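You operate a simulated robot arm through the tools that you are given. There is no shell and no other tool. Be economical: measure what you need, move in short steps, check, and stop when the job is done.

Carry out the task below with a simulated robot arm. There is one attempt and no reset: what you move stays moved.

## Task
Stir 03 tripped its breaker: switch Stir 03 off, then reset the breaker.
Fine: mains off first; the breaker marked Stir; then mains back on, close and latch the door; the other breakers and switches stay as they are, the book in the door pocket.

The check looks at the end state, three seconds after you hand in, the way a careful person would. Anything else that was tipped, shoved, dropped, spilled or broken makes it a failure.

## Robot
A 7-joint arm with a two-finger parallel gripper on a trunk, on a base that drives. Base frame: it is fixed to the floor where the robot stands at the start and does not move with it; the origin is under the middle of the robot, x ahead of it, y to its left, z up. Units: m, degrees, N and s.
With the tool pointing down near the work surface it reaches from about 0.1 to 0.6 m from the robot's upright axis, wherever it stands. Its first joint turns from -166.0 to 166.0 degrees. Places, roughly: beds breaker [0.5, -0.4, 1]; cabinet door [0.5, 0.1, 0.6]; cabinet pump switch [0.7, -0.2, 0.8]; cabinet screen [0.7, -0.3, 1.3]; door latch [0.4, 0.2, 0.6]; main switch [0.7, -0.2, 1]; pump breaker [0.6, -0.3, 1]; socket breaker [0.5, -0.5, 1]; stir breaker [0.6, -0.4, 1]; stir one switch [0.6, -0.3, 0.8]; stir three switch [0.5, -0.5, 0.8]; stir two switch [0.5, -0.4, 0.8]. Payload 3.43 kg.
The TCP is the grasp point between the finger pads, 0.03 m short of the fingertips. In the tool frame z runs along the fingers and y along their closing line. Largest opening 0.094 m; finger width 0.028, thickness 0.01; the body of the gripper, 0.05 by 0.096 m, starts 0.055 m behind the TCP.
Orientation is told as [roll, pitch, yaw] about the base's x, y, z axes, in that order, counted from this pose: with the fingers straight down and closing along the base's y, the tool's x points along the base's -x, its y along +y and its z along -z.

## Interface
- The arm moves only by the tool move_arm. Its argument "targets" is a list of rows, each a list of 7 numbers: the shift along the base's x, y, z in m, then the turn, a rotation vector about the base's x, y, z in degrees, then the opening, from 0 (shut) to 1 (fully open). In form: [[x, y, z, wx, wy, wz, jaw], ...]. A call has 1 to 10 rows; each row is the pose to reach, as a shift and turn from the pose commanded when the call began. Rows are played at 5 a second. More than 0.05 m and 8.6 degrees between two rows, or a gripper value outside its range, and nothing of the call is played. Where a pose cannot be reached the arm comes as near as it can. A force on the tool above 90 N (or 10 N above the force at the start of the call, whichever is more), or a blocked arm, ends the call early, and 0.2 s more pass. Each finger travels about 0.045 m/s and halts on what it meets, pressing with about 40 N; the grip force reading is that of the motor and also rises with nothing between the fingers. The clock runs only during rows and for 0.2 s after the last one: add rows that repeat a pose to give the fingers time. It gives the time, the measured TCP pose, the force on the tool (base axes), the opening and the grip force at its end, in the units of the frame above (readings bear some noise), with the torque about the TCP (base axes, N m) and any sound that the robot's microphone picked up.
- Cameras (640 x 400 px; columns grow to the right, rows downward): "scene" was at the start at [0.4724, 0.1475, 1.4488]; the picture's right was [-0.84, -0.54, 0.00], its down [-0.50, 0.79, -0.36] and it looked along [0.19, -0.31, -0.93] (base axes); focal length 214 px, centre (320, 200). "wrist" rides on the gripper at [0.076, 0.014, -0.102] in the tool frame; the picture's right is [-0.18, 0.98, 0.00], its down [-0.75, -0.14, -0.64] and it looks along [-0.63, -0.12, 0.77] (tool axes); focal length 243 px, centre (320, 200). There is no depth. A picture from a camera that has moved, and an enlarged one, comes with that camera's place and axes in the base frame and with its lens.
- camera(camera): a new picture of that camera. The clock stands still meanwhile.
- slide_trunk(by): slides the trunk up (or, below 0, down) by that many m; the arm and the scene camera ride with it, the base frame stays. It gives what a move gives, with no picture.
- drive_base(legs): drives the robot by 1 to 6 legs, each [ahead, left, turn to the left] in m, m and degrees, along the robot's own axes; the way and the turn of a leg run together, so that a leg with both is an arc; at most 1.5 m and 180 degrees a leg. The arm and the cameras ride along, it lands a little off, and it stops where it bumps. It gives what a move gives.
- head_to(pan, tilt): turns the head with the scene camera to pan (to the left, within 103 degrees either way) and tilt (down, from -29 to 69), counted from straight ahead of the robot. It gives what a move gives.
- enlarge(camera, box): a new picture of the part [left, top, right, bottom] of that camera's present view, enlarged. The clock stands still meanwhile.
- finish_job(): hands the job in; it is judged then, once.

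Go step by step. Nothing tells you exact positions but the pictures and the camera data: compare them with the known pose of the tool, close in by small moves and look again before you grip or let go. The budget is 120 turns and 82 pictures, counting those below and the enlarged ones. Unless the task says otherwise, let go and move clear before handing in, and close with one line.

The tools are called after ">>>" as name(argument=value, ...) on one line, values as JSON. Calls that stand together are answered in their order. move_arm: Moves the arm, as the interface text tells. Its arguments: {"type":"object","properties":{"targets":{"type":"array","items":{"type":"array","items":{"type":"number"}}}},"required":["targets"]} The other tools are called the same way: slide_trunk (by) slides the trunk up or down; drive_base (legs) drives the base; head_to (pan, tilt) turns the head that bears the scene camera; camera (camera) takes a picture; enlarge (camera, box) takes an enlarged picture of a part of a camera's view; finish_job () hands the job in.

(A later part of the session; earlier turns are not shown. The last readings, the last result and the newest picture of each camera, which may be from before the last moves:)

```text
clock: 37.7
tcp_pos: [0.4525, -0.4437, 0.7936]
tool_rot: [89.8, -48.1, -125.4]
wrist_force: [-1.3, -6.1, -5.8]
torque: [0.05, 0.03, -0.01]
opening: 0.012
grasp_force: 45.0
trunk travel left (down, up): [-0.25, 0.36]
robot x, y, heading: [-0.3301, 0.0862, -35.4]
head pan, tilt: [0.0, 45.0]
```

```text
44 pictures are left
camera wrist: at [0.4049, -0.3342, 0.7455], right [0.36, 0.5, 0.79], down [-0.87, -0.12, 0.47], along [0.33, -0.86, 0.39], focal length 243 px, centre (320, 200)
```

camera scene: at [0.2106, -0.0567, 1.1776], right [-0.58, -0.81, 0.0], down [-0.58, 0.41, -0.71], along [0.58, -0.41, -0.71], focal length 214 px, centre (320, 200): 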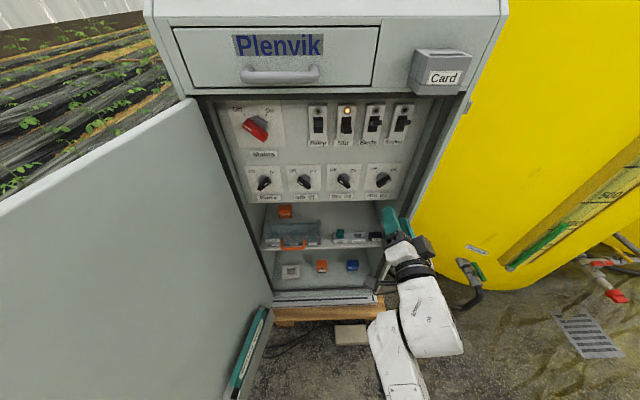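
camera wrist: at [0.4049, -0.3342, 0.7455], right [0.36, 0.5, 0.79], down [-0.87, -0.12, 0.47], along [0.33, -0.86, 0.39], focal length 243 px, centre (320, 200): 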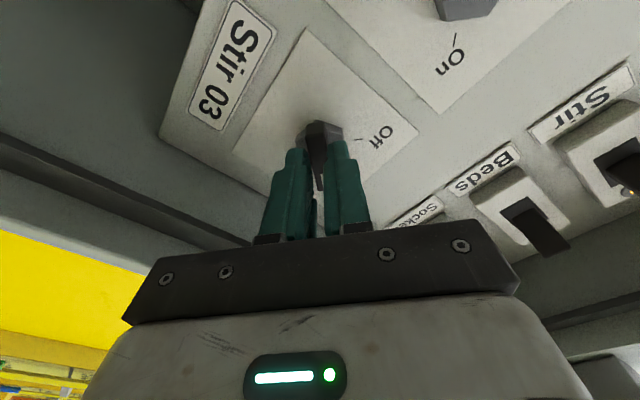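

Gripped at 12 mm. I'll rotate anticlockwise about 86° to Off.

>>> move_arm(targets=[[0, 0, 0, -6.95, 4.96, 0, 0.05], [0, 0, 0, -13.9, 9.92, 0, 0.05], [0, 0, 0, -20.85, 14.88, 0, 0.05], [0, 0, 0, -27.8, 19.84, 0, 0.05], [0, 0, 0, -34.75, 24.8, 0, 0.05], [0, 0, 0, -41.7, 29.76, 0, 0.05], [0, 0, 0, -48.65, 34.72, 0, 0.05], [0, 0, 0, -55.6, 39.68, 0, 0.05], [0, 0, 0, -62.55, 44.64, 0, 0.05], [0, 0, 0, -69.5, 49.6, 0, 0.05]])

>>> camera(camera="wrist")

>>> enlarge(camera="scene", box=[300, 120, 460, 260])

```text
clock: 39.9
tcp_pos: [0.4497, -0.4449, 0.7943]
tool_rot: [-89.5, -46.3, 53.6]
wrist_force: [-11.1, -24.4, -16.6]
torque: [-0.01, -0.1, -0.06]
opening: 0.0121
grasp_force: 45.7
trunk travel left (down, up): [-0.25, 0.36]
robot x, y, heading: [-0.3278, 0.0874, -35.5]
head pan, tilt: [0.0, 45.0]
```

```text
43 pictures are left
camera wrist: at [0.3427, -0.4193, 0.7293], right [0.49, 0.68, -0.55], down [-0.27, 0.71, 0.65], along [0.83, -0.17, 0.53], focal length 243 px, centre (320, 200)
```

wrist: 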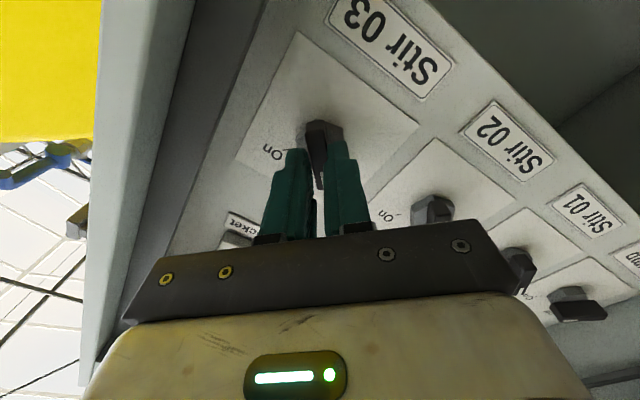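

```text
2.86 times, centred on (380, 190) of scene
camera zoom: at [0.2106, -0.0581, 1.1774], right [-0.58, -0.81, 0.0], down [-0.58, 0.41, -0.71], along [0.58, -0.41, -0.71], focal length 613 px, centre (149, 229)
```

zoom: 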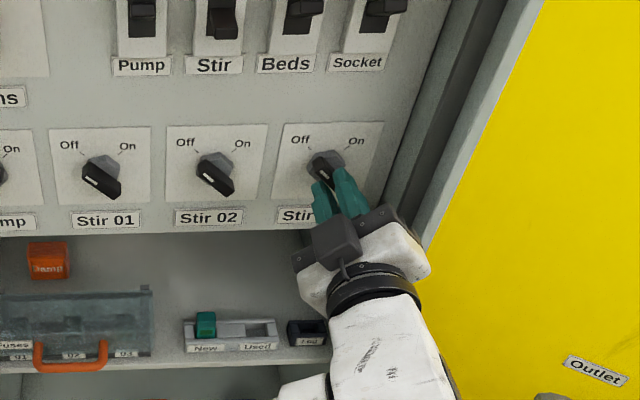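

The Stir 03 pointer is now toward Off. I'll release and back out straight.

>>> move_arm(targets=[[0, 0, 0, 0, 0, 0, 0.3], [0, 0, 0, 0, 0, 0, 0.45], [0, 0, 0, 0, 0, 0, 0.45], [-0.025, 0.018, 0, 0, 0, 0, 0.45], [-0.05, 0.035, 0, 0, 0, 0, 0.45], [-0.085, 0.06, 0, 0, 0, 0, 0.45]])

>>> enlarge(camera="scene", box=[220, 95, 430, 225])

```text
clock: 41.3
tcp_pos: [0.3687, -0.38, 0.7967]
tool_rot: [-89.9, -46.3, 54.4]
wrist_force: [0.7, -0.6, -0.5]
torque: [-0.01, 0.01, 0.0]
opening: 0.0421
grasp_force: 0.0
trunk travel left (down, up): [-0.25, 0.36]
robot x, y, heading: [-0.3303, 0.0911, -35.5]
head pan, tilt: [0.0, 45.0]
```

```text
3.05 times, centred on (325, 160) of scene
camera zoom: at [0.2107, -0.057, 1.1776], right [-0.58, -0.81, 0.0], down [-0.58, 0.41, -0.71], along [0.58, -0.41, -0.71], focal length 654 px, centre (305, 322)
```

zoom: 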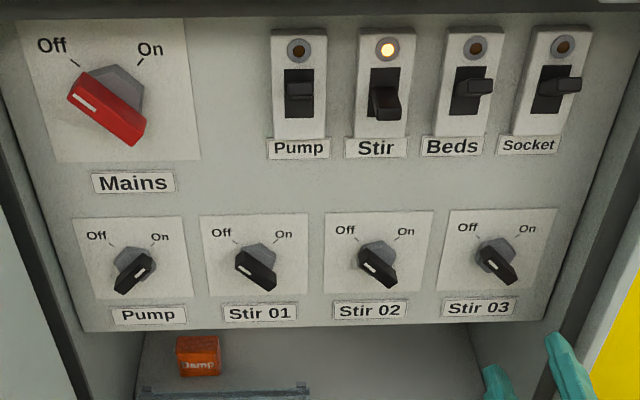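

Stir 03 looks to be at Off. I'll compare it closely with Stir 02.

>>> enlarge(camera="scene", box=[325, 160, 405, 205])

```text
8.00 times, centred on (365, 182) of scene
camera zoom: at [0.2107, -0.057, 1.1776], right [-0.58, -0.81, 0.0], down [-0.58, 0.41, -0.71], along [0.58, -0.41, -0.71], focal length 1716 px, centre (-40, 340)
```

zoom: 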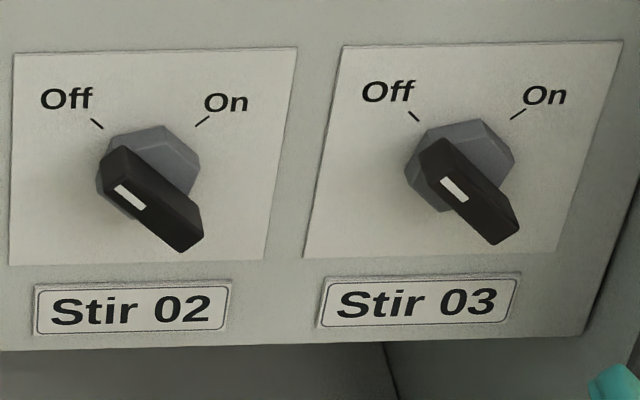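

Stir 03 matches Stir 02, so it is Off. Next I'll move in front of the Stir breaker with the fingers stacked one above the other, so the lever sits between them and I can push it down and then up.

>>> move_arm(targets=[[0.01, 0.016, 0.027, -6.2, 4.5, 0, 0.45], [0.021, 0.031, 0.054, -12.5, 8.9, 0, 0.45], [0.032, 0.047, 0.08, -18.7, 13.4, 0, 0.45], [0.043, 0.062, 0.107, -25, 17.8, 0, 0.45], [0.055, 0.078, 0.134, -31.2, 22.3, 0, 0.45], [0.067, 0.094, 0.16, -37.4, 26.7, 0, 0.45]])

>>> camera(camera="wrist")

>>> camera(camera="scene")

```text
clock: 42.7
tcp_pos: [0.4346, -0.2878, 0.9527]
tool_rot: [-89.9, -0.3, 54.5]
wrist_force: [0.1, 0.4, 0.7]
torque: [0.0, -0.01, 0.0]
opening: 0.0423
grasp_force: 0.3
trunk travel left (down, up): [-0.25, 0.36]
robot x, y, heading: [-0.3297, 0.0867, -35.5]
head pan, tilt: [0.0, 45.0]
```

```text
39 pictures are left
camera wrist: at [0.3078, -0.2912, 0.9377], right [0.11, 0.16, -0.98], down [-0.08, 0.99, 0.15], along [0.99, 0.07, 0.12], focal length 243 px, centre (320, 200)
```

wrist: 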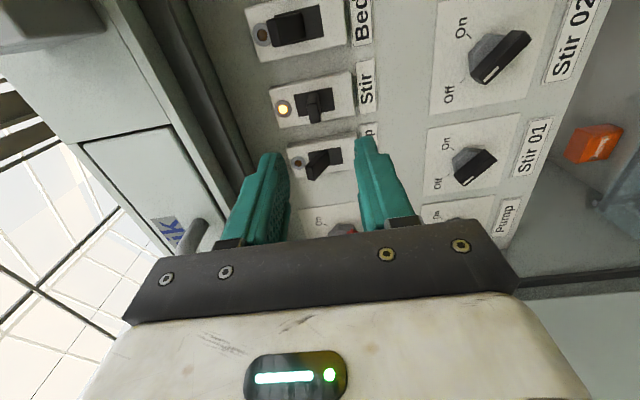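

```text
38 pictures are left
camera scene: at [0.2105, -0.057, 1.1776], right [-0.58, -0.81, 0.0], down [-0.58, 0.41, -0.71], along [0.58, -0.41, -0.71], focal length 214 px, centre (320, 200)
```

scene: 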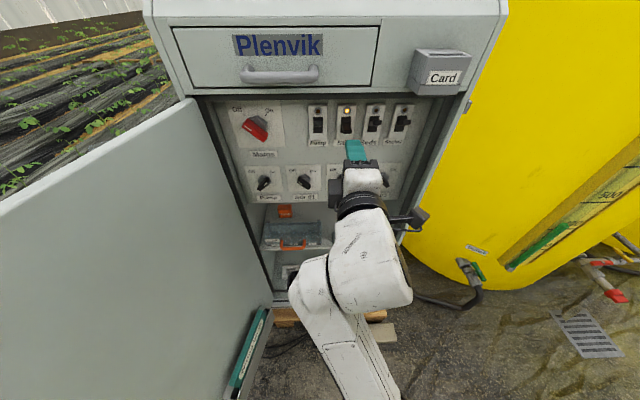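

I'll enlarge the wrist view around the Stir lever.

>>> enlarge(camera="wrist", box=[230, 0, 420, 240])

```text
1.67 times, centred on (325, 120) of wrist
camera zoom: at [0.3078, -0.2912, 0.9377], right [0.11, 0.16, -0.98], down [-0.08, 0.99, 0.15], along [0.99, 0.07, 0.12], focal length 404 px, centre (312, 333)
```

zoom: 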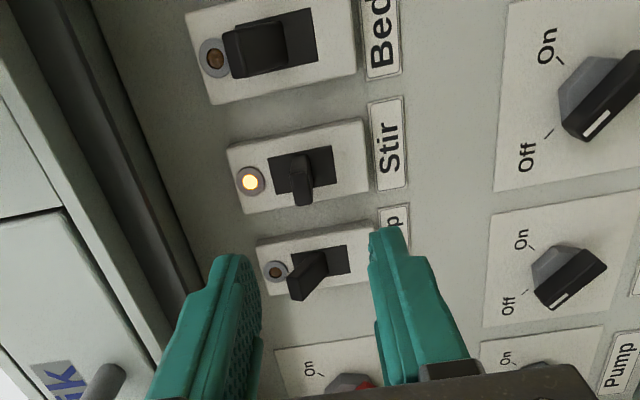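

The lever sticks straight out at mid position. I put its tip near d≈0.64 and z≈0.958. I'll advance in two parts with the fingers straddling it.

>>> move_arm(targets=[[0.022, -0.013, 0.003, 0, 0, 0, 0.45], [0.044, -0.028, 0.005, 0, 0, 0, 0.45], [0.06, -0.039, 0.005, 0, 0, 0, 0.45]])

>>> camera(camera="wrist")

>>> enlarge(camera="scene", box=[300, 90, 420, 190])

```text
clock: 43.5
tcp_pos: [0.4917, -0.3264, 0.9602]
tool_rot: [-89.9, -0.4, 54.3]
wrist_force: [0.0, 0.0, 0.2]
torque: [-0.02, 0.02, 0.04]
opening: 0.042
grasp_force: 0.1
trunk travel left (down, up): [-0.25, 0.36]
robot x, y, heading: [-0.3277, 0.0872, -35.5]
head pan, tilt: [0.0, 45.0]
```

```text
36 pictures are left
camera wrist: at [0.3663, -0.3295, 0.9444], right [0.11, 0.16, -0.98], down [-0.08, 0.99, 0.15], along [0.99, 0.07, 0.12], focal length 243 px, centre (320, 200)
```

wrist: 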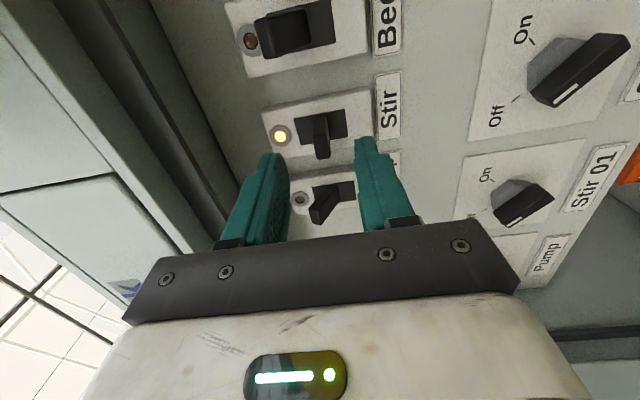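

```text
4.00 times, centred on (360, 140) of scene
camera zoom: at [0.2105, -0.0568, 1.1776], right [-0.58, -0.81, 0.0], down [-0.58, 0.41, -0.71], along [0.58, -0.41, -0.71], focal length 858 px, centre (160, 440)
```

zoom: 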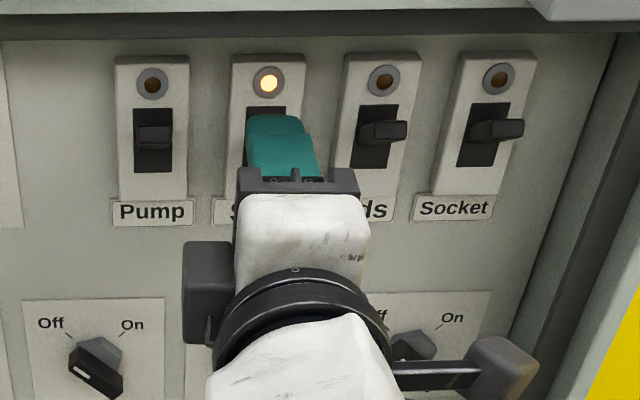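

Well aligned. I'll go the last bit in so the lever sits between the fingertips.

>>> move_arm(targets=[[0.016, -0.007, -0.001, 0, 0, 0, 0.45], [0.03, -0.015, -0.002, 0, 0, 0, 0.45]])

>>> enlarge(camera="wrist", box=[230, 60, 430, 240])

```text
clock: 44.1
tcp_pos: [0.5233, -0.3411, 0.9578]
tool_rot: [-89.9, -0.3, 54.3]
wrist_force: [-0.2, 0.4, -0.2]
torque: [0.01, 0.0, 0.01]
opening: 0.0425
grasp_force: 0.1
trunk travel left (down, up): [-0.25, 0.36]
robot x, y, heading: [-0.3299, 0.0885, -35.5]
head pan, tilt: [0.0, 45.0]
```

```text
2.22 times, centred on (330, 150) of wrist
camera zoom: at [0.3958, -0.3443, 0.9432], right [0.11, 0.16, -0.98], down [-0.08, 0.99, 0.15], along [0.99, 0.07, 0.12], focal length 539 px, centre (298, 311)
```

zoom: 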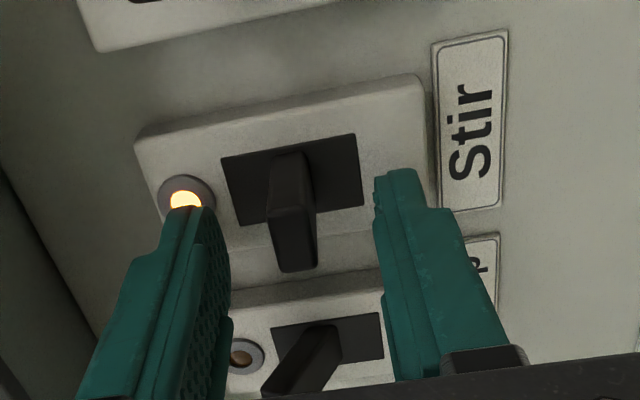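

The lever is between the fingertips. I'll narrow the gap and push down to the fully-off position.

>>> move_arm(targets=[[0, 0, 0, 0, 0, 0, 0.25], [0, 0, 0, 0, 0, 0, 0.25], [0, 0, -0.006, 0, 0, 0, 0.25], [0, 0, -0.012, 0, 0, 0, 0.25], [0, 0, -0.018, 0, 0, 0, 0.25], [0, 0, -0.022, 0, 0, 0, 0.25]])

>>> enlarge(camera="wrist", box=[230, 60, 430, 240])

```text
clock: 45.5
tcp_pos: [0.522, -0.3394, 0.9381]
tool_rot: [-90.3, -0.5, 54.4]
wrist_force: [-2.3, -0.2, 19.7]
torque: [-0.31, -0.52, -0.06]
opening: 0.0344
grasp_force: 9.8
trunk travel left (down, up): [-0.25, 0.36]
robot x, y, heading: [-0.3311, 0.0901, -35.5]
head pan, tilt: [0.0, 45.0]
```

```text
2.22 times, centred on (330, 150) of wrist
camera zoom: at [0.3953, -0.3425, 0.9233], right [0.12, 0.15, -0.98], down [-0.09, 0.99, 0.14], along [0.99, 0.07, 0.13], focal length 539 px, centre (298, 311)
```

zoom: 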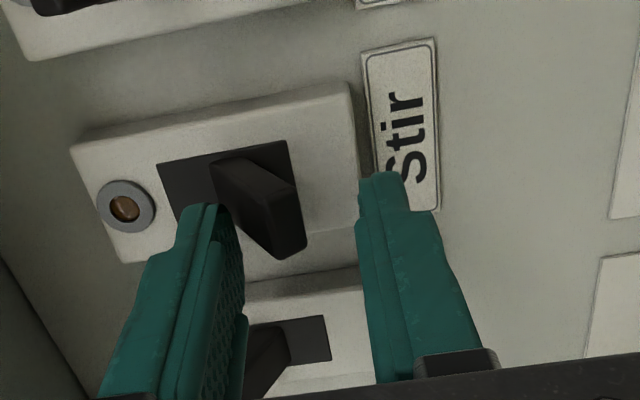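

The trip lamp went out and the lever is fully down. Now I'll push it up to On.

>>> move_arm(targets=[[0, 0, 0.008, 0, 0, 0, 0.25], [0, 0, 0.016, 0, 0, 0, 0.25], [0, 0, 0.024, 0, 0, 0, 0.25], [0, 0, 0.03, 0, 0, 0, 0.25], [0, 0, 0.036, 0, 0, 0, 0.25], [0, 0, 0.042, 0, 0, 0, 0.25]])

>>> enlarge(camera="wrist", box=[230, 40, 430, 240])

```text
clock: 46.9
tcp_pos: [0.5252, -0.3414, 0.9748]
tool_rot: [-89.3, -0.4, 54.1]
wrist_force: [-55.4, 27.0, -29.4]
torque: [1.24, 1.76, -0.42]
opening: 0.0409
grasp_force: 14.9
trunk travel left (down, up): [-0.25, 0.36]
robot x, y, heading: [-0.3277, 0.0904, -35.6]
head pan, tilt: [0.0, 45.0]
```

```text
2.00 times, centred on (330, 140) of wrist
camera zoom: at [0.3971, -0.3429, 0.96], right [0.1, 0.16, -0.98], down [-0.08, 0.98, 0.15], along [0.99, 0.06, 0.11], focal length 485 px, centre (300, 320)
```

zoom: 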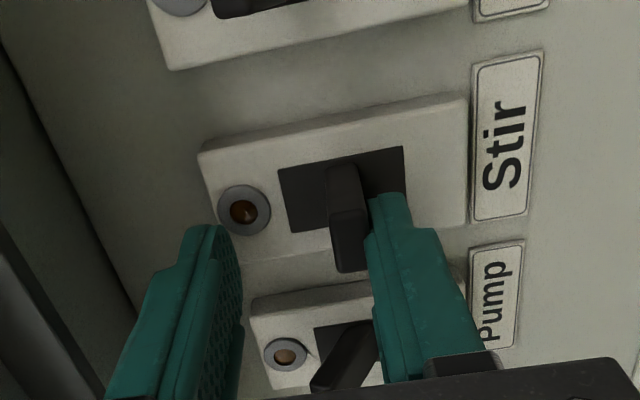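

The lever moved to mid with a strong backward push, so the fingertip seems wedged against the plate. I'll back off slightly and continue upward.

>>> move_arm(targets=[[-0.008, 0.006, 0, 0, 0, 0, 0.3], [-0.008, 0.006, 0.006, 0, 0, 0, 0.3], [-0.008, 0.006, 0.012, 0, 0, 0, 0.3], [-0.008, 0.006, 0.018, 0, 0, 0, 0.3]])

>>> enlarge(camera="wrist", box=[230, 40, 430, 240])

```text
clock: 47.9
tcp_pos: [0.5189, -0.334, 0.9889]
tool_rot: [-89.1, -0.3, 54.4]
wrist_force: [-2.7, 3.7, -37.6]
torque: [0.85, 0.96, 0.06]
opening: 0.05
grasp_force: 19.4
trunk travel left (down, up): [-0.25, 0.36]
robot x, y, heading: [-0.3278, 0.0885, -35.3]
head pan, tilt: [0.0, 45.0]
```

```text
2.00 times, centred on (330, 140) of wrist
camera zoom: at [0.3909, -0.3373, 0.9756], right [0.1, 0.16, -0.98], down [-0.08, 0.98, 0.16], along [0.99, 0.06, 0.11], focal length 485 px, centre (300, 320)
```

zoom: 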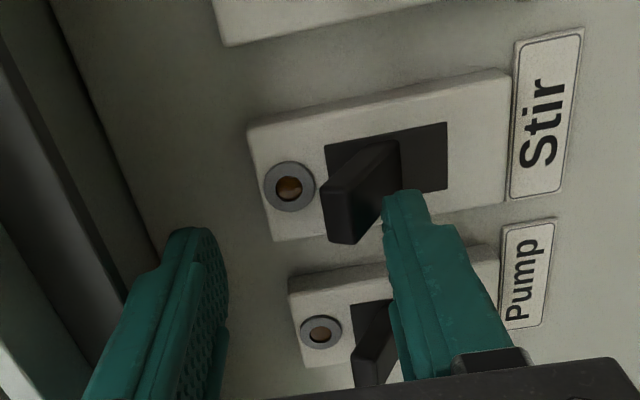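

The lever has swung up and now leans like its neighbours. I'll give it a slight extra push to confirm it's at the stop.

>>> move_arm(targets=[[0, 0, 0.004, 0, 0, 0, 0.5], [0, 0, 0.008, 0, 0, 0, 0.5]])

>>> enlarge(camera="wrist", box=[230, 40, 430, 240])

```text
clock: 48.5
tcp_pos: [0.5175, -0.3342, 0.9981]
tool_rot: [-89.1, -0.4, 54.4]
wrist_force: [-11.5, 10.4, -37.9]
torque: [1.09, 1.25, 0.12]
opening: 0.0686
grasp_force: 19.0
trunk travel left (down, up): [-0.25, 0.36]
robot x, y, heading: [-0.329, 0.087, -35.4]
head pan, tilt: [0.0, 45.0]
```

```text
2.00 times, centred on (330, 140) of wrist
camera zoom: at [0.3903, -0.3371, 0.9852], right [0.1, 0.16, -0.98], down [-0.08, 0.98, 0.15], along [0.99, 0.06, 0.11], focal length 485 px, centre (300, 320)
```

zoom: 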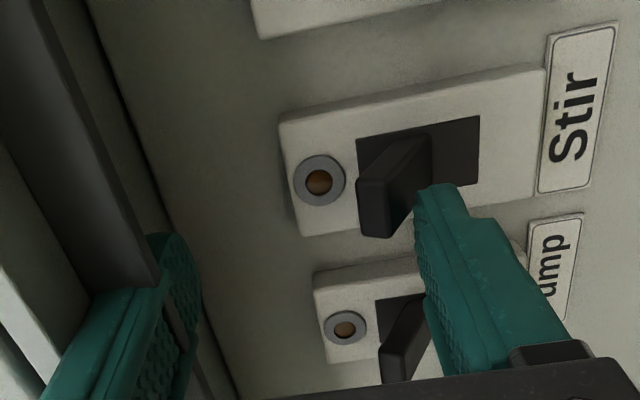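

The lever is against its stop, since the jaw is being pushed open. I'll lower a little, narrow the jaw without touching the lever, and back straight out.

>>> move_arm(targets=[[0, 0, -0.012, 0, 0, 0, 0.6], [0, 0, -0.022, 0, 0, 0, 0.5], [0, 0, -0.024, 0, 0, 0, 0.45], [-0.02, 0.014, -0.024, 0, 0, 0, 0.45], [-0.045, 0.032, -0.024, 0, 0, 0, 0.45], [-0.075, 0.053, -0.024, 0, 0, 0, 0.45]])

>>> enlarge(camera="wrist", box=[230, 0, 420, 240])

>>> enlarge(camera="scene", box=[210, 90, 430, 220])

```text
clock: 49.9
tcp_pos: [0.4407, -0.2775, 0.9798]
tool_rot: [-89.9, -0.4, 54.4]
wrist_force: [-0.2, 0.4, 0.3]
torque: [0.02, -0.02, 0.0]
opening: 0.0421
grasp_force: 0.1
trunk travel left (down, up): [-0.25, 0.36]
robot x, y, heading: [-0.3282, 0.09, -35.5]
head pan, tilt: [0.0, 45.0]
```

```text
1.67 times, centred on (325, 120) of wrist
camera zoom: at [0.3126, -0.2811, 0.9647], right [0.11, 0.16, -0.98], down [-0.08, 0.99, 0.15], along [0.99, 0.07, 0.12], focal length 404 px, centre (312, 333)
```

zoom: 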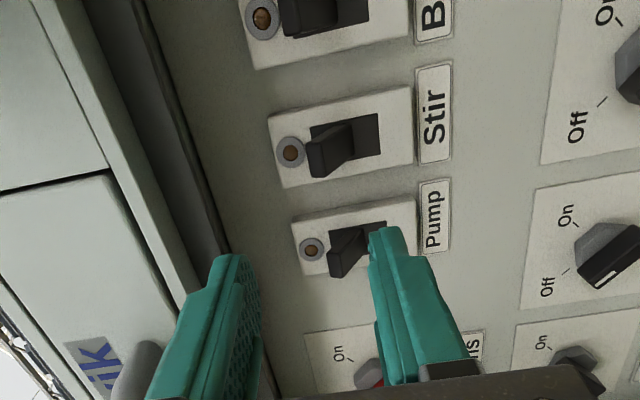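

```text
2.91 times, centred on (320, 155) of scene
camera zoom: at [0.2107, -0.057, 1.1776], right [-0.58, -0.81, 0.0], down [-0.58, 0.41, -0.71], along [0.58, -0.41, -0.71], focal length 624 px, centre (320, 331)
```

zoom: 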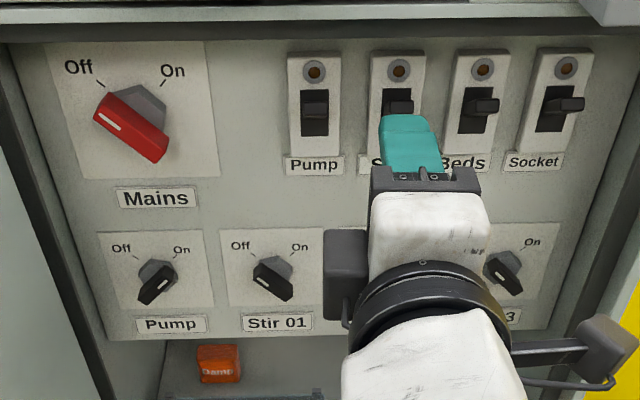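

The Stir breaker is up like the others and its lamp is off. Now back to Mains to turn it On: I'll traverse left and roll to match the Off slant.

>>> move_arm(targets=[[0.018, 0.025, -0.005, 6.2, -4.5, 0, 0.6], [0.036, 0.05, -0.009, 12.5, -8.9, 0, 0.6], [0.054, 0.075, -0.014, 18.7, -13.4, 0, 0.6], [0.072, 0.1, -0.019, 25, -17.8, 0, 0.6], [0.09, 0.126, -0.023, 31.2, -22.3, 0, 0.6], [0.107, 0.151, -0.028, 37.4, -26.7, 0, 0.6]])

>>> camera(camera="wrist")

```text
clock: 51.3
tcp_pos: [0.5488, -0.1311, 0.9528]
tool_rot: [-89.9, -46.5, 54.3]
wrist_force: [-0.3, -0.3, -0.1]
torque: [-0.01, 0.02, 0.01]
opening: 0.0561
grasp_force: 0.0
trunk travel left (down, up): [-0.25, 0.36]
robot x, y, heading: [-0.3298, 0.09, -35.5]
head pan, tilt: [0.0, 45.0]
```

```text
27 pictures are left
camera wrist: at [0.4413, -0.1066, 0.8865], right [0.49, 0.68, -0.54], down [-0.28, 0.71, 0.65], along [0.83, -0.16, 0.54], focal length 243 px, centre (320, 200)
```

wrist: 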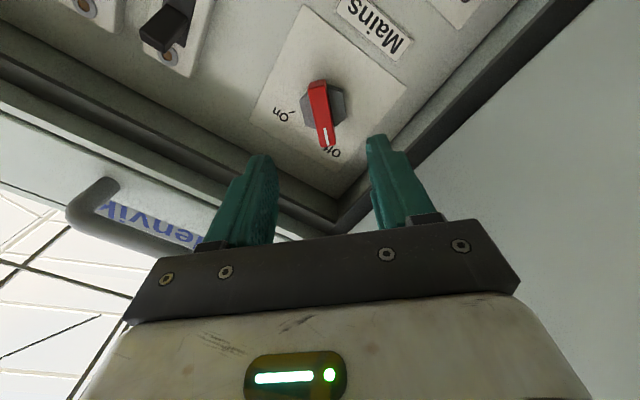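

Aligned with the blade. I'll advance to the earlier grip pose and close.

>>> move_arm(targets=[[0.027, -0.018, 0, 0, 0, 0, 0.6], [0.054, -0.036, 0, 0, 0, 0, 0.6], [0.081, -0.054, -0.001, 0, 0, 0, 0.6], [0.081, -0.054, -0.001, 0, 0, 0, 0.4], [0.081, -0.054, -0.001, 0, 0, 0, 0.2], [0.081, -0.054, -0.001, 0, 0, 0, 0.1], [0.081, -0.054, -0.001, 0, 0, 0, 0.1], [0.081, -0.054, -0.001, 0, 0, 0, 0.1]])

>>> camera(camera="wrist")

```text
clock: 53.1
tcp_pos: [0.6275, -0.1842, 0.9535]
tool_rot: [-89.9, -46.3, 54.4]
wrist_force: [-0.9, -4.6, 7.1]
torque: [0.31, 0.41, 0.27]
opening: 0.0159
grasp_force: 44.8
trunk travel left (down, up): [-0.25, 0.36]
robot x, y, heading: [-0.3346, 0.0924, -35.5]
head pan, tilt: [0.0, 45.0]
```

```text
26 pictures are left
camera wrist: at [0.5198, -0.1583, 0.8878], right [0.49, 0.68, -0.54], down [-0.28, 0.71, 0.64], along [0.83, -0.16, 0.54], focal length 243 px, centre (320, 200)
```

wrist: 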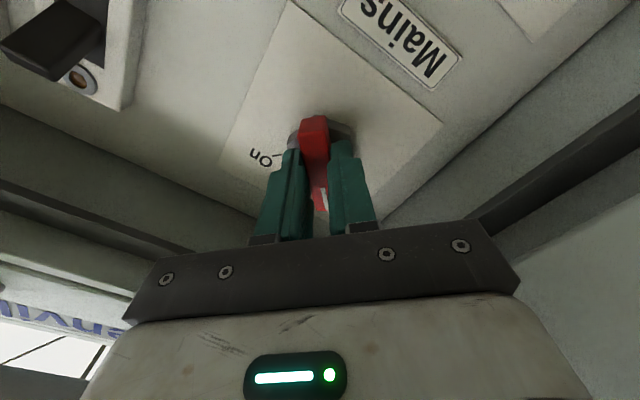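

Gripped. I'll rotate clockwise by about 86° toward On.

>>> move_arm(targets=[[0, 0, 0, 6.95, -4.96, 0, 0.1], [0, 0, 0, 13.9, -9.92, 0, 0.1], [0, 0, 0, 20.85, -14.88, 0, 0.1], [0, 0, 0, 27.8, -19.84, 0, 0.1], [0, 0, 0, 34.75, -24.8, 0, 0.1], [0, 0, 0, 41.7, -29.76, 0, 0.1], [0, 0, 0, 48.65, -34.72, 0, 0.1], [0, 0, 0, 55.6, -39.68, 0, 0.1], [0, 0, 0, 62.55, -44.64, 0, 0.1], [0, 0, 0, 69.5, -49.6, 0, 0.1]])

>>> camera(camera="scene")

```text
clock: 55.3
tcp_pos: [0.6311, -0.1811, 0.952]
tool_rot: [90.2, -48.0, -125.2]
wrist_force: [-9.4, 13.9, 4.8]
torque: [0.23, 0.28, 1.56]
opening: 0.0157
grasp_force: 44.5
trunk travel left (down, up): [-0.25, 0.36]
robot x, y, heading: [-0.3305, 0.0895, -35.3]
head pan, tilt: [0.0, 45.0]
```

```text
25 pictures are left
camera scene: at [0.2106, -0.0557, 1.1779], right [-0.58, -0.82, 0.0], down [-0.58, 0.41, -0.71], along [0.58, -0.41, -0.71], focal length 214 px, centre (320, 200)
```

scene: 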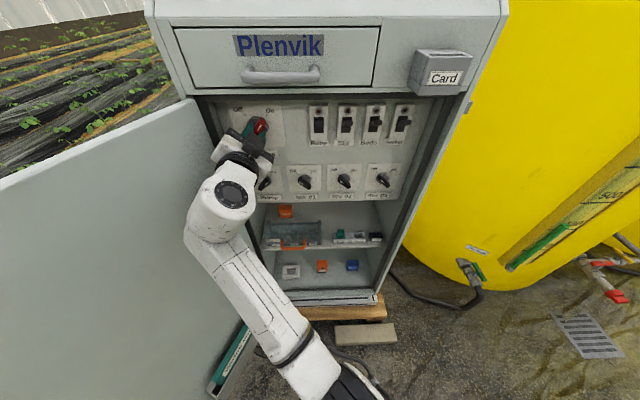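

Mains has turned to On, and the door was nudged slightly further open, which is harmless. I'll release, back out, and roll back to level.

>>> move_arm(targets=[[0, 0, 0, 0, 0, 0, 0.3], [0, 0, 0, 0, 0, 0, 0.45], [0, 0, 0, 0, 0, 0, 0.45], [-0.025, 0.018, 0, 0, 0, 0, 0.45], [-0.05, 0.035, 0, 0, 0, 0, 0.45], [-0.08, 0.057, 0, -3.5, 2.5, 0, 0.45], [-0.1, 0.05, 0, -10, 7, 0, 0.4], [-0.12, 0.03, 0, -16, 11.5, 0, 0.3], [-0.14, 0.01, 0, -22, 15.7, 0, 0.2], [-0.16, -0.01, 0, -28, 20, 0, 0.1]])

>>> camera(camera="scene")

```text
clock: 57.5
tcp_pos: [0.4706, -0.1946, 0.952]
tool_rot: [89.7, -82.7, -125.0]
wrist_force: [0.6, 0.2, 0.3]
torque: [0.0, -0.01, 0.01]
opening: 0.009
grasp_force: 0.0
trunk travel left (down, up): [-0.25, 0.36]
robot x, y, heading: [-0.325, 0.0894, -35.4]
head pan, tilt: [0.0, 45.0]
```

```text
24 pictures are left
camera scene: at [0.2107, -0.0566, 1.1776], right [-0.58, -0.81, 0.0], down [-0.58, 0.41, -0.71], along [0.58, -0.41, -0.71], focal length 214 px, centre (320, 200)
```

scene: 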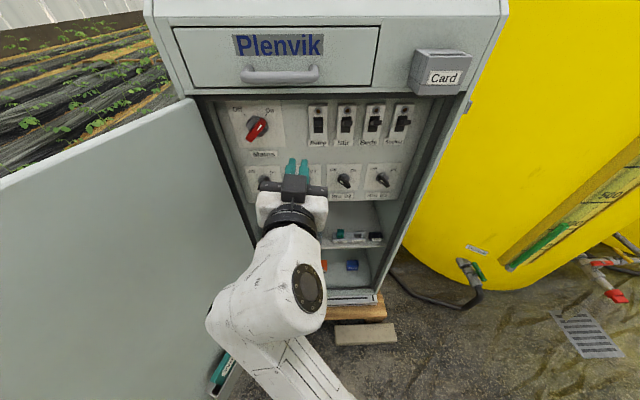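

Mains is back On. Now the door. I'll back the robot out of the cabinet and look at the door's free edge and latch.

>>> drive_base(legs=[[-0.35, 0, 0]])

>>> head_to(pan=10, tilt=35)

>>> camera(camera="scene")

```text
clock: 59.7
tcp_pos: [0.1871, 0.0012, 0.9535]
tool_rot: [89.5, -82.6, -125.5]
wrist_force: [0.0, 0.0, -1.0]
torque: [-0.03, 0.03, 0.03]
opening: 0.0096
grasp_force: 0.1
trunk travel left (down, up): [-0.25, 0.36]
robot x, y, heading: [-0.6107, 0.2919, -36.4]
head pan, tilt: [0.0, 45.0]
```

```text
clock: 60.4
tcp_pos: [0.1857, 0.0007, 0.9511]
tool_rot: [89.5, -82.6, -125.4]
wrist_force: [0.9, 0.1, 0.0]
torque: [-0.02, -0.04, -0.01]
opening: 0.0093
grasp_force: 0.0
trunk travel left (down, up): [-0.25, 0.36]
robot x, y, heading: [-0.6166, 0.2925, -36.1]
head pan, tilt: [10.0, 35.0]
```

```text
23 pictures are left
camera scene: at [-0.0594, 0.1498, 1.1924], right [-0.44, -0.9, 0.0], down [-0.52, 0.25, -0.82], along [0.74, -0.36, -0.57], focal length 214 px, centre (320, 200)
```

scene: 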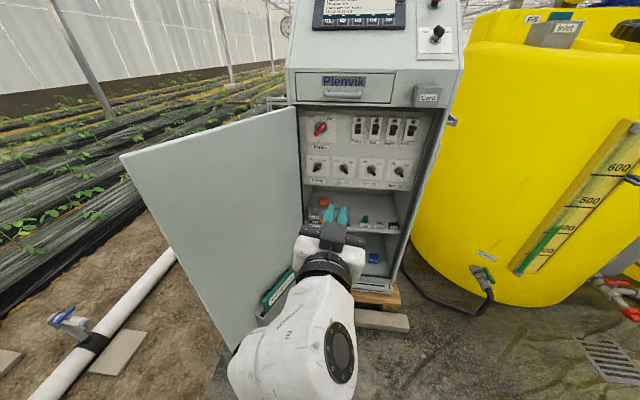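

The door swings out to the left, with its free edge near (0.42,0.31). I need to be on its outer side, so I'll back up a bit more and shift left, then look.

>>> drive_base(legs=[[-0.15, 0, 0], [0, 0.45, 0]])

>>> camera(camera="scene")

>>> camera(camera="wrist")

```text
clock: 64.2
tcp_pos: [0.3341, 0.4728, 0.9528]
tool_rot: [89.5, -82.5, -124.6]
wrist_force: [0.2, -0.1, 0.3]
torque: [0.05, 0.0, -0.01]
opening: 0.0093
grasp_force: 0.1
trunk travel left (down, up): [-0.25, 0.36]
robot x, y, heading: [-0.4673, 0.7514, -34.9]
head pan, tilt: [10.0, 35.0]
```

```text
22 pictures are left
camera scene: at [0.0874, 0.6176, 1.1924], right [-0.42, -0.91, 0.0], down [-0.52, 0.24, -0.82], along [0.74, -0.35, -0.57], focal length 214 px, centre (320, 200)
```

scene: 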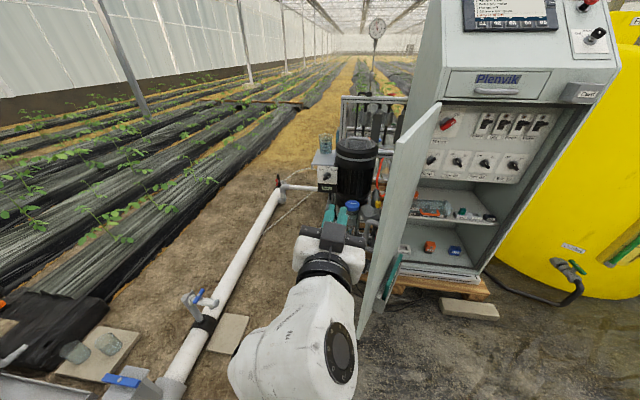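

```text
21 pictures are left
camera wrist: at [0.2653, 0.5503, 0.878], right [0.55, 0.78, 0.31], down [-0.66, 0.18, 0.73], along [0.51, -0.6, 0.61], focal length 243 px, centre (320, 200)
```

wrist: 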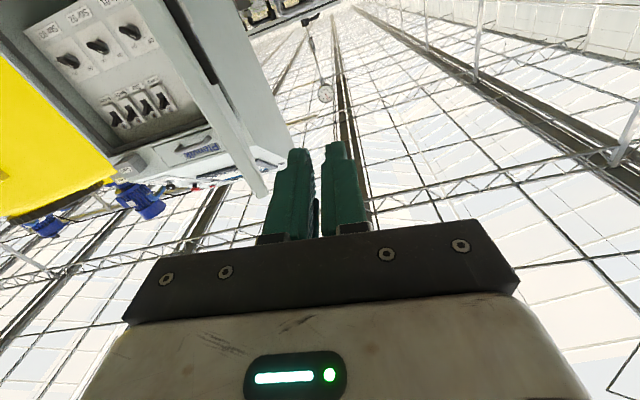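

I now see the door edge-on. I'll enlarge it to find the latch.

>>> enlarge(camera="scene", box=[320, 90, 480, 330])

```text
1.67 times, centred on (400, 210) of scene
camera zoom: at [0.0874, 0.6176, 1.1924], right [-0.42, -0.91, 0.0], down [-0.52, 0.24, -0.82], along [0.74, -0.35, -0.57], focal length 358 px, centre (187, 183)
```

zoom: 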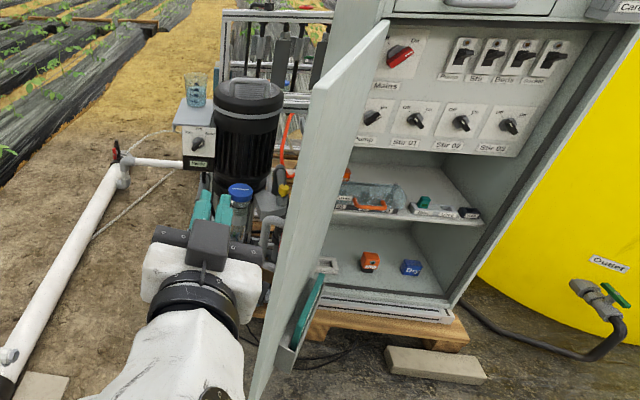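

The latch must be on the door's outer face. I'll drive ahead so the gripper passes outside the door's free edge, then sidestep right to push it.

>>> drive_base(legs=[[0.27, 0, 0], [0, -0.15, 0]])

>>> camera(camera="scene")

```text
clock: 67.0
tcp_pos: [0.4716, 0.2012, 0.9522]
tool_rot: [89.4, -82.6, -124.1]
wrist_force: [-0.8, 0.2, 0.1]
torque: [0.02, 0.0, -0.02]
opening: 0.0096
grasp_force: 0.1
trunk travel left (down, up): [-0.25, 0.36]
robot x, y, heading: [-0.3308, 0.474, -34.6]
head pan, tilt: [10.0, 35.0]
```

```text
19 pictures are left
camera scene: at [0.2225, 0.3449, 1.1924], right [-0.42, -0.91, 0.0], down [-0.52, 0.24, -0.82], along [0.74, -0.34, -0.57], focal length 214 px, centre (320, 200)
```

scene: 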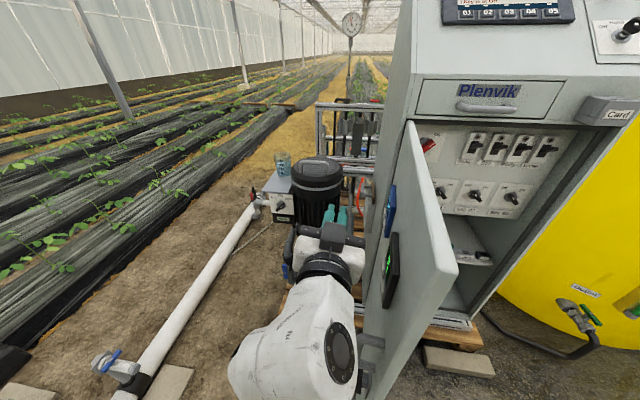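

The door is moving and its outer face shows a lever latch near the free edge. I'll enlarge that.

>>> enlarge(camera="scene", box=[330, 170, 480, 400])

```text
1.74 times, centred on (405, 285) of scene
camera zoom: at [0.2225, 0.3449, 1.1924], right [-0.42, -0.91, 0.0], down [-0.52, 0.24, -0.82], along [0.74, -0.34, -0.57], focal length 373 px, centre (172, 52)
```

zoom: 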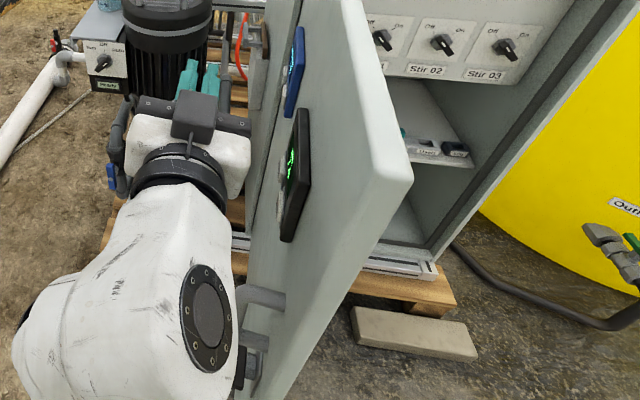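

The arm's forearm seems close to the handle, and there are small displays mounted on the door. To push only with the fingertips near the free edge, I'll ease left, back off, and then sidestep right.

>>> drive_base(legs=[[0, 0.04, 0], [-0.11, 0, 0], [0, -0.29, 0]])

>>> camera(camera="scene")

```text
clock: 70.3
tcp_pos: [0.2391, 0.0605, 0.9525]
tool_rot: [89.5, -82.7, -124.3]
wrist_force: [0.8, 0.4, 0.4]
torque: [0.03, 0.02, 0.0]
opening: 0.0095
grasp_force: 0.1
trunk travel left (down, up): [-0.25, 0.36]
robot x, y, heading: [-0.5647, 0.3332, -34.6]
head pan, tilt: [10.0, 35.0]
```

```text
17 pictures are left
camera scene: at [-0.01, 0.204, 1.1924], right [-0.42, -0.91, 0.0], down [-0.52, 0.24, -0.82], along [0.74, -0.34, -0.57], focal length 214 px, centre (320, 200)
```

scene: 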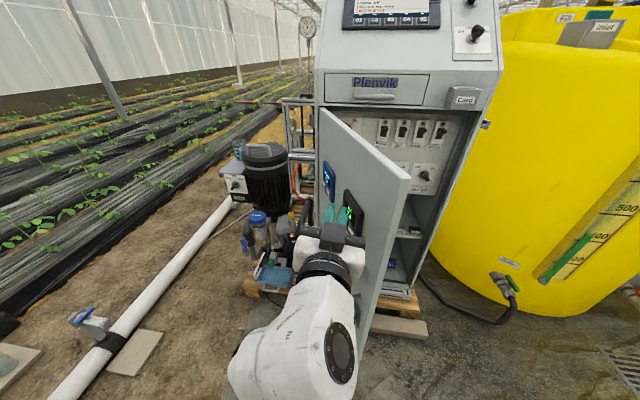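

The door now stands about 25° past perpendicular, toward closed. I'll push it with the fingertips by shifting the arm right, so the forearm stays off the handle.

>>> move_arm(targets=[[-0.017, -0.024, 0, 0, 0, 0, 0.1], [-0.035, -0.049, 0, 0, 0, 0, 0.1], [-0.052, -0.073, 0, 0, 0, 0, 0.1], [-0.064, -0.102, 0, 0, 0, 0, 0.1], [-0.075, -0.131, 0, 0, 0, 0, 0.1], [-0.086, -0.16, 0, 0, 0, 0, 0.1]])

>>> camera(camera="scene")

```text
clock: 71.7
tcp_pos: [0.1539, -0.0991, 0.9496]
tool_rot: [89.4, -82.7, -124.3]
wrist_force: [-0.8, -0.1, 0.5]
torque: [-0.02, 0.01, 0.01]
opening: 0.0095
grasp_force: 0.0
trunk travel left (down, up): [-0.25, 0.36]
robot x, y, heading: [-0.5642, 0.3338, -34.8]
head pan, tilt: [10.0, 35.0]
```

```text
16 pictures are left
camera scene: at [-0.0099, 0.2041, 1.1924], right [-0.42, -0.91, 0.0], down [-0.52, 0.24, -0.82], along [0.74, -0.34, -0.57], focal length 214 px, centre (320, 200)
```

scene: 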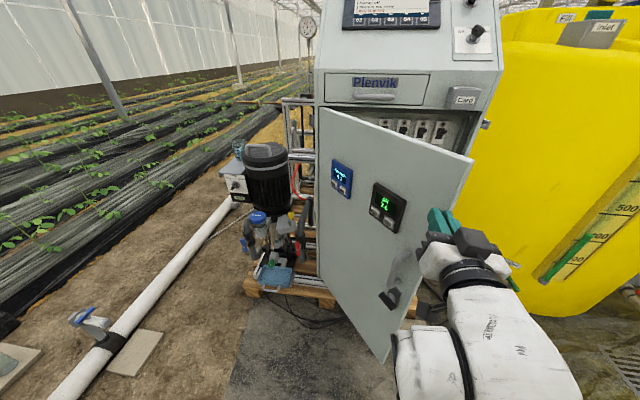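

The door is now half closed with a black latch handle visible near its edge. Next I'll push forward with the base, fingertips on the face.

>>> drive_base(legs=[[0.25, 0, 0]])

>>> camera(camera="scene")

```text
clock: 73.5
tcp_pos: [0.3577, -0.2487, 0.9506]
tool_rot: [89.4, -82.7, -124.6]
wrist_force: [0.0, -0.2, -0.2]
torque: [0.05, -0.01, -0.02]
opening: 0.0095
grasp_force: 0.1
trunk travel left (down, up): [-0.25, 0.36]
robot x, y, heading: [-0.355, 0.1899, -35.1]
head pan, tilt: [10.0, 35.0]
```

```text
15 pictures are left
camera scene: at [0.1965, 0.0555, 1.1925], right [-0.42, -0.91, 0.0], down [-0.52, 0.24, -0.82], along [0.74, -0.35, -0.57], focal length 214 px, centre (320, 200)
```

scene: 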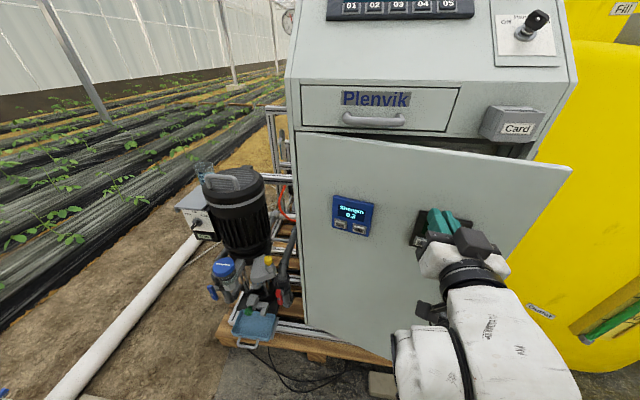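

The door is about 70° closed. I'll shift the fingertips right, away from the display and nearer the free edge, and push the rest with the arm.

>>> move_arm(targets=[[-0.016, 0.012, 0, 0, 0, 0, 0.1], [-0.034, -0.013, 0, 0, 0, 0, 0.1], [-0.053, -0.039, 0, 0, 0, 0, 0.1], [-0.03, -0.055, 0, 0, 0, 0, 0.1], [-0.006, -0.072, 0, 0, 0, 0, 0.1], [0.01, -0.084, 0, 0, 0, 0, 0.1], [0.026, -0.095, 0, 0, 0, 0, 0.1], [0.036, -0.102, 0, 0, 0, 0, 0.1], [0.044, -0.108, 0, 0, 0, 0, 0.1]])

>>> camera(camera="scene")

```text
clock: 75.5
tcp_pos: [0.4007, -0.356, 0.9532]
tool_rot: [89.8, -82.6, -124.8]
wrist_force: [-0.8, 0.7, 0.3]
torque: [0.0, -0.01, -0.05]
opening: 0.0093
grasp_force: 0.2
trunk travel left (down, up): [-0.25, 0.36]
robot x, y, heading: [-0.3563, 0.1875, -35.1]
head pan, tilt: [10.0, 35.0]
```

```text
14 pictures are left
camera scene: at [0.1965, 0.0555, 1.1924], right [-0.42, -0.91, 0.0], down [-0.52, 0.24, -0.82], along [0.74, -0.35, -0.57], focal length 214 px, centre (320, 200)
```

scene: 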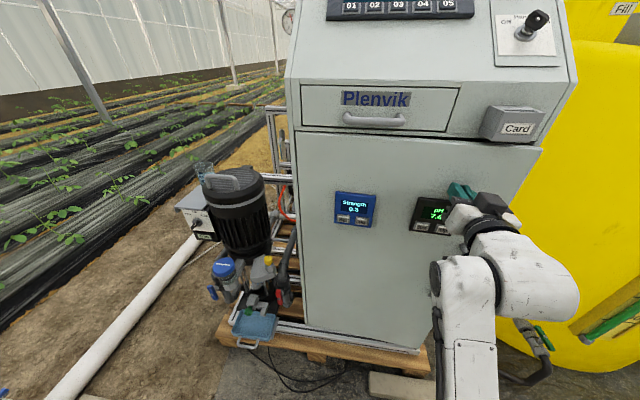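

Nearly shut. I'll push slightly further to seat it.

>>> move_arm(targets=[[0.008, -0.006, 0, 0, 0, 0, 0.1], [0.016, -0.012, 0, 0, 0, 0, 0.1], [0.024, -0.017, 0, 0, 0, 0, 0.1]])

```text
clock: 76.3
tcp_pos: [0.4239, -0.3727, 0.9524]
tool_rot: [89.2, -82.6, -124.3]
wrist_force: [-40.0, 29.7, -8.1]
torque: [0.23, 0.44, 0.67]
opening: 0.0092
grasp_force: 0.0
trunk travel left (down, up): [-0.25, 0.36]
robot x, y, heading: [-0.357, 0.1894, -35.2]
head pan, tilt: [10.0, 35.0]
```

The door is seated with firm contact. I'll back off and look at the latch handle.

>>> drive_base(legs=[[-0.15, 0, 0], [0, -0.15, 0]])

>>> camera(camera="scene")

```text
clock: 78.7
tcp_pos: [0.2165, -0.4165, 0.9515]
tool_rot: [89.4, -82.7, -124.5]
wrist_force: [1.1, 0.6, -0.5]
torque: [0.01, 0.0, 0.01]
opening: 0.0093
grasp_force: 0.0
trunk travel left (down, up): [-0.25, 0.36]
robot x, y, heading: [-0.5669, 0.1464, -35.2]
head pan, tilt: [10.0, 35.0]
```

```text
13 pictures are left
camera scene: at [-0.0126, 0.0132, 1.1924], right [-0.43, -0.9, 0.0], down [-0.52, 0.24, -0.82], along [0.74, -0.35, -0.57], focal length 214 px, centre (320, 200)
```

scene: 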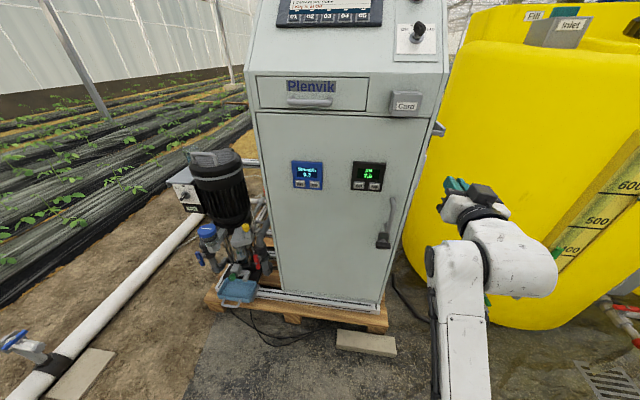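

Now the latch is visible. I'll enlarge it.

>>> enlarge(camera="scene", box=[340, 150, 460, 270])

```text
3.33 times, centred on (400, 210) of scene
camera zoom: at [-0.0126, 0.0132, 1.1924], right [-0.43, -0.9, 0.0], down [-0.52, 0.24, -0.82], along [0.74, -0.35, -0.57], focal length 715 px, centre (53, 167)
```

zoom: 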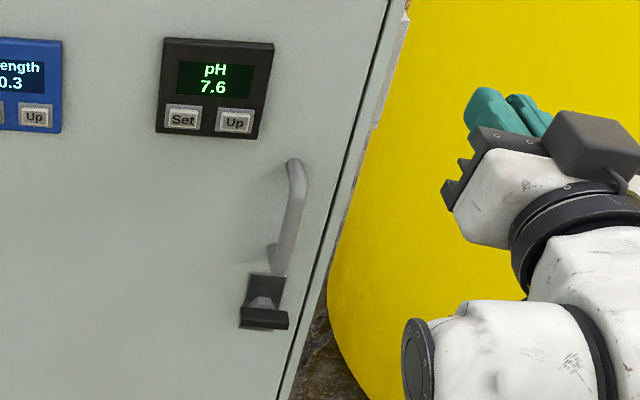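

There's a bow handle with a black paddle latch below it at about (0.395,-0.44,0.62). I'll lower the trunk for a more level view and easier reach.

>>> slide_trunk(by=-0.23)

>>> head_to(pan=-5, tilt=25)

>>> enlarge(camera="scene", box=[260, 120, 420, 280])

```text
clock: 81.1
tcp_pos: [0.216, -0.4171, 0.7219]
tool_rot: [89.5, -82.6, -124.6]
wrist_force: [0.0, 0.9, 0.4]
torque: [0.02, -0.02, -0.01]
opening: 0.0094
grasp_force: 0.0
trunk travel left (down, up): [-0.02, 0.59]
robot x, y, heading: [-0.562, 0.1445, -35.1]
head pan, tilt: [10.0, 35.0]
```

```text
clock: 81.9
tcp_pos: [0.2153, -0.4167, 0.7223]
tool_rot: [89.5, -82.6, -124.7]
wrist_force: [-0.3, 0.7, -0.4]
torque: [0.02, -0.01, -0.01]
opening: 0.0097
grasp_force: 0.1
trunk travel left (down, up): [-0.02, 0.59]
robot x, y, heading: [-0.5658, 0.1448, -35.1]
head pan, tilt: [-5.0, 25.0]
```

```text
2.50 times, centred on (340, 200) of scene
camera zoom: at [-0.022, -0.0087, 0.9782], right [-0.65, -0.76, 0.0], down [-0.32, 0.27, -0.91], along [0.69, -0.58, -0.42], focal length 536 px, centre (270, 200)
```

zoom: 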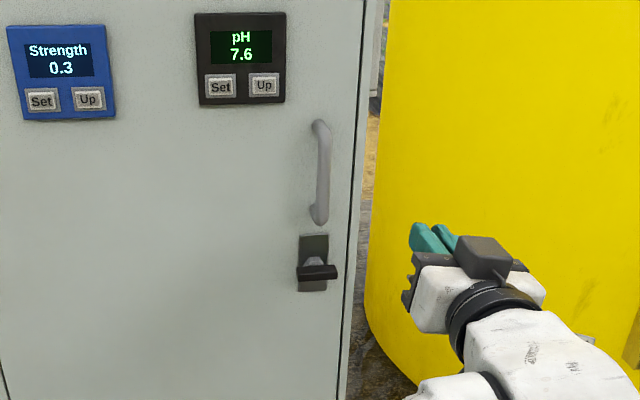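

The latch is a small turn-lever on a plate. I'll enlarge it strongly.

>>> enlarge(camera="scene", box=[325, 195, 361, 225])

```text
13.33 times, centred on (343, 210) of scene
camera zoom: at [-0.022, -0.0087, 0.9782], right [-0.65, -0.76, 0.0], down [-0.32, 0.27, -0.91], along [0.69, -0.58, -0.42], focal length 2860 px, centre (13, 67)
```

zoom: 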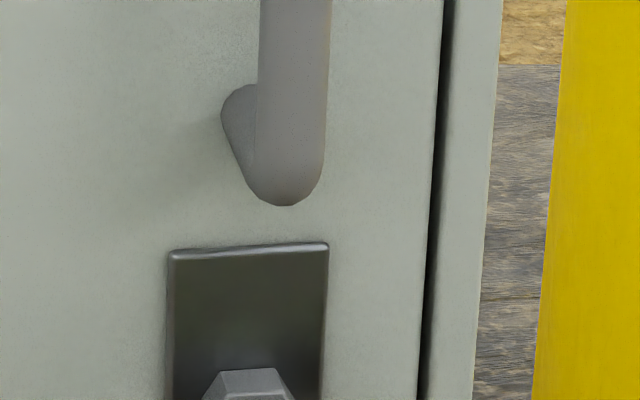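

>>> enlarge(camera="scene", box=[325, 212, 361, 242])

```text
13.33 times, centred on (343, 227) of scene
camera zoom: at [-0.022, -0.0087, 0.9782], right [-0.65, -0.76, 0.0], down [-0.32, 0.27, -0.91], along [0.69, -0.58, -0.42], focal length 2860 px, centre (13, -160)
```

zoom: 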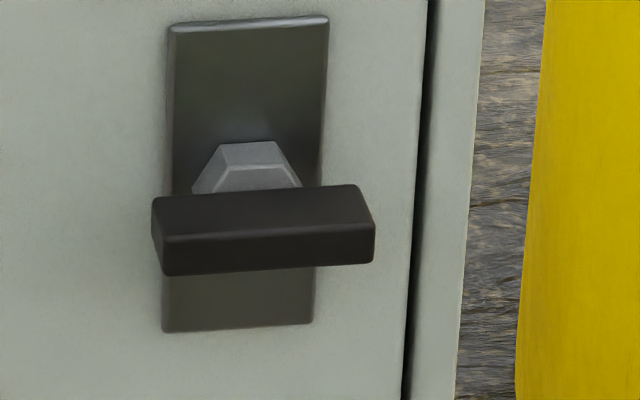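

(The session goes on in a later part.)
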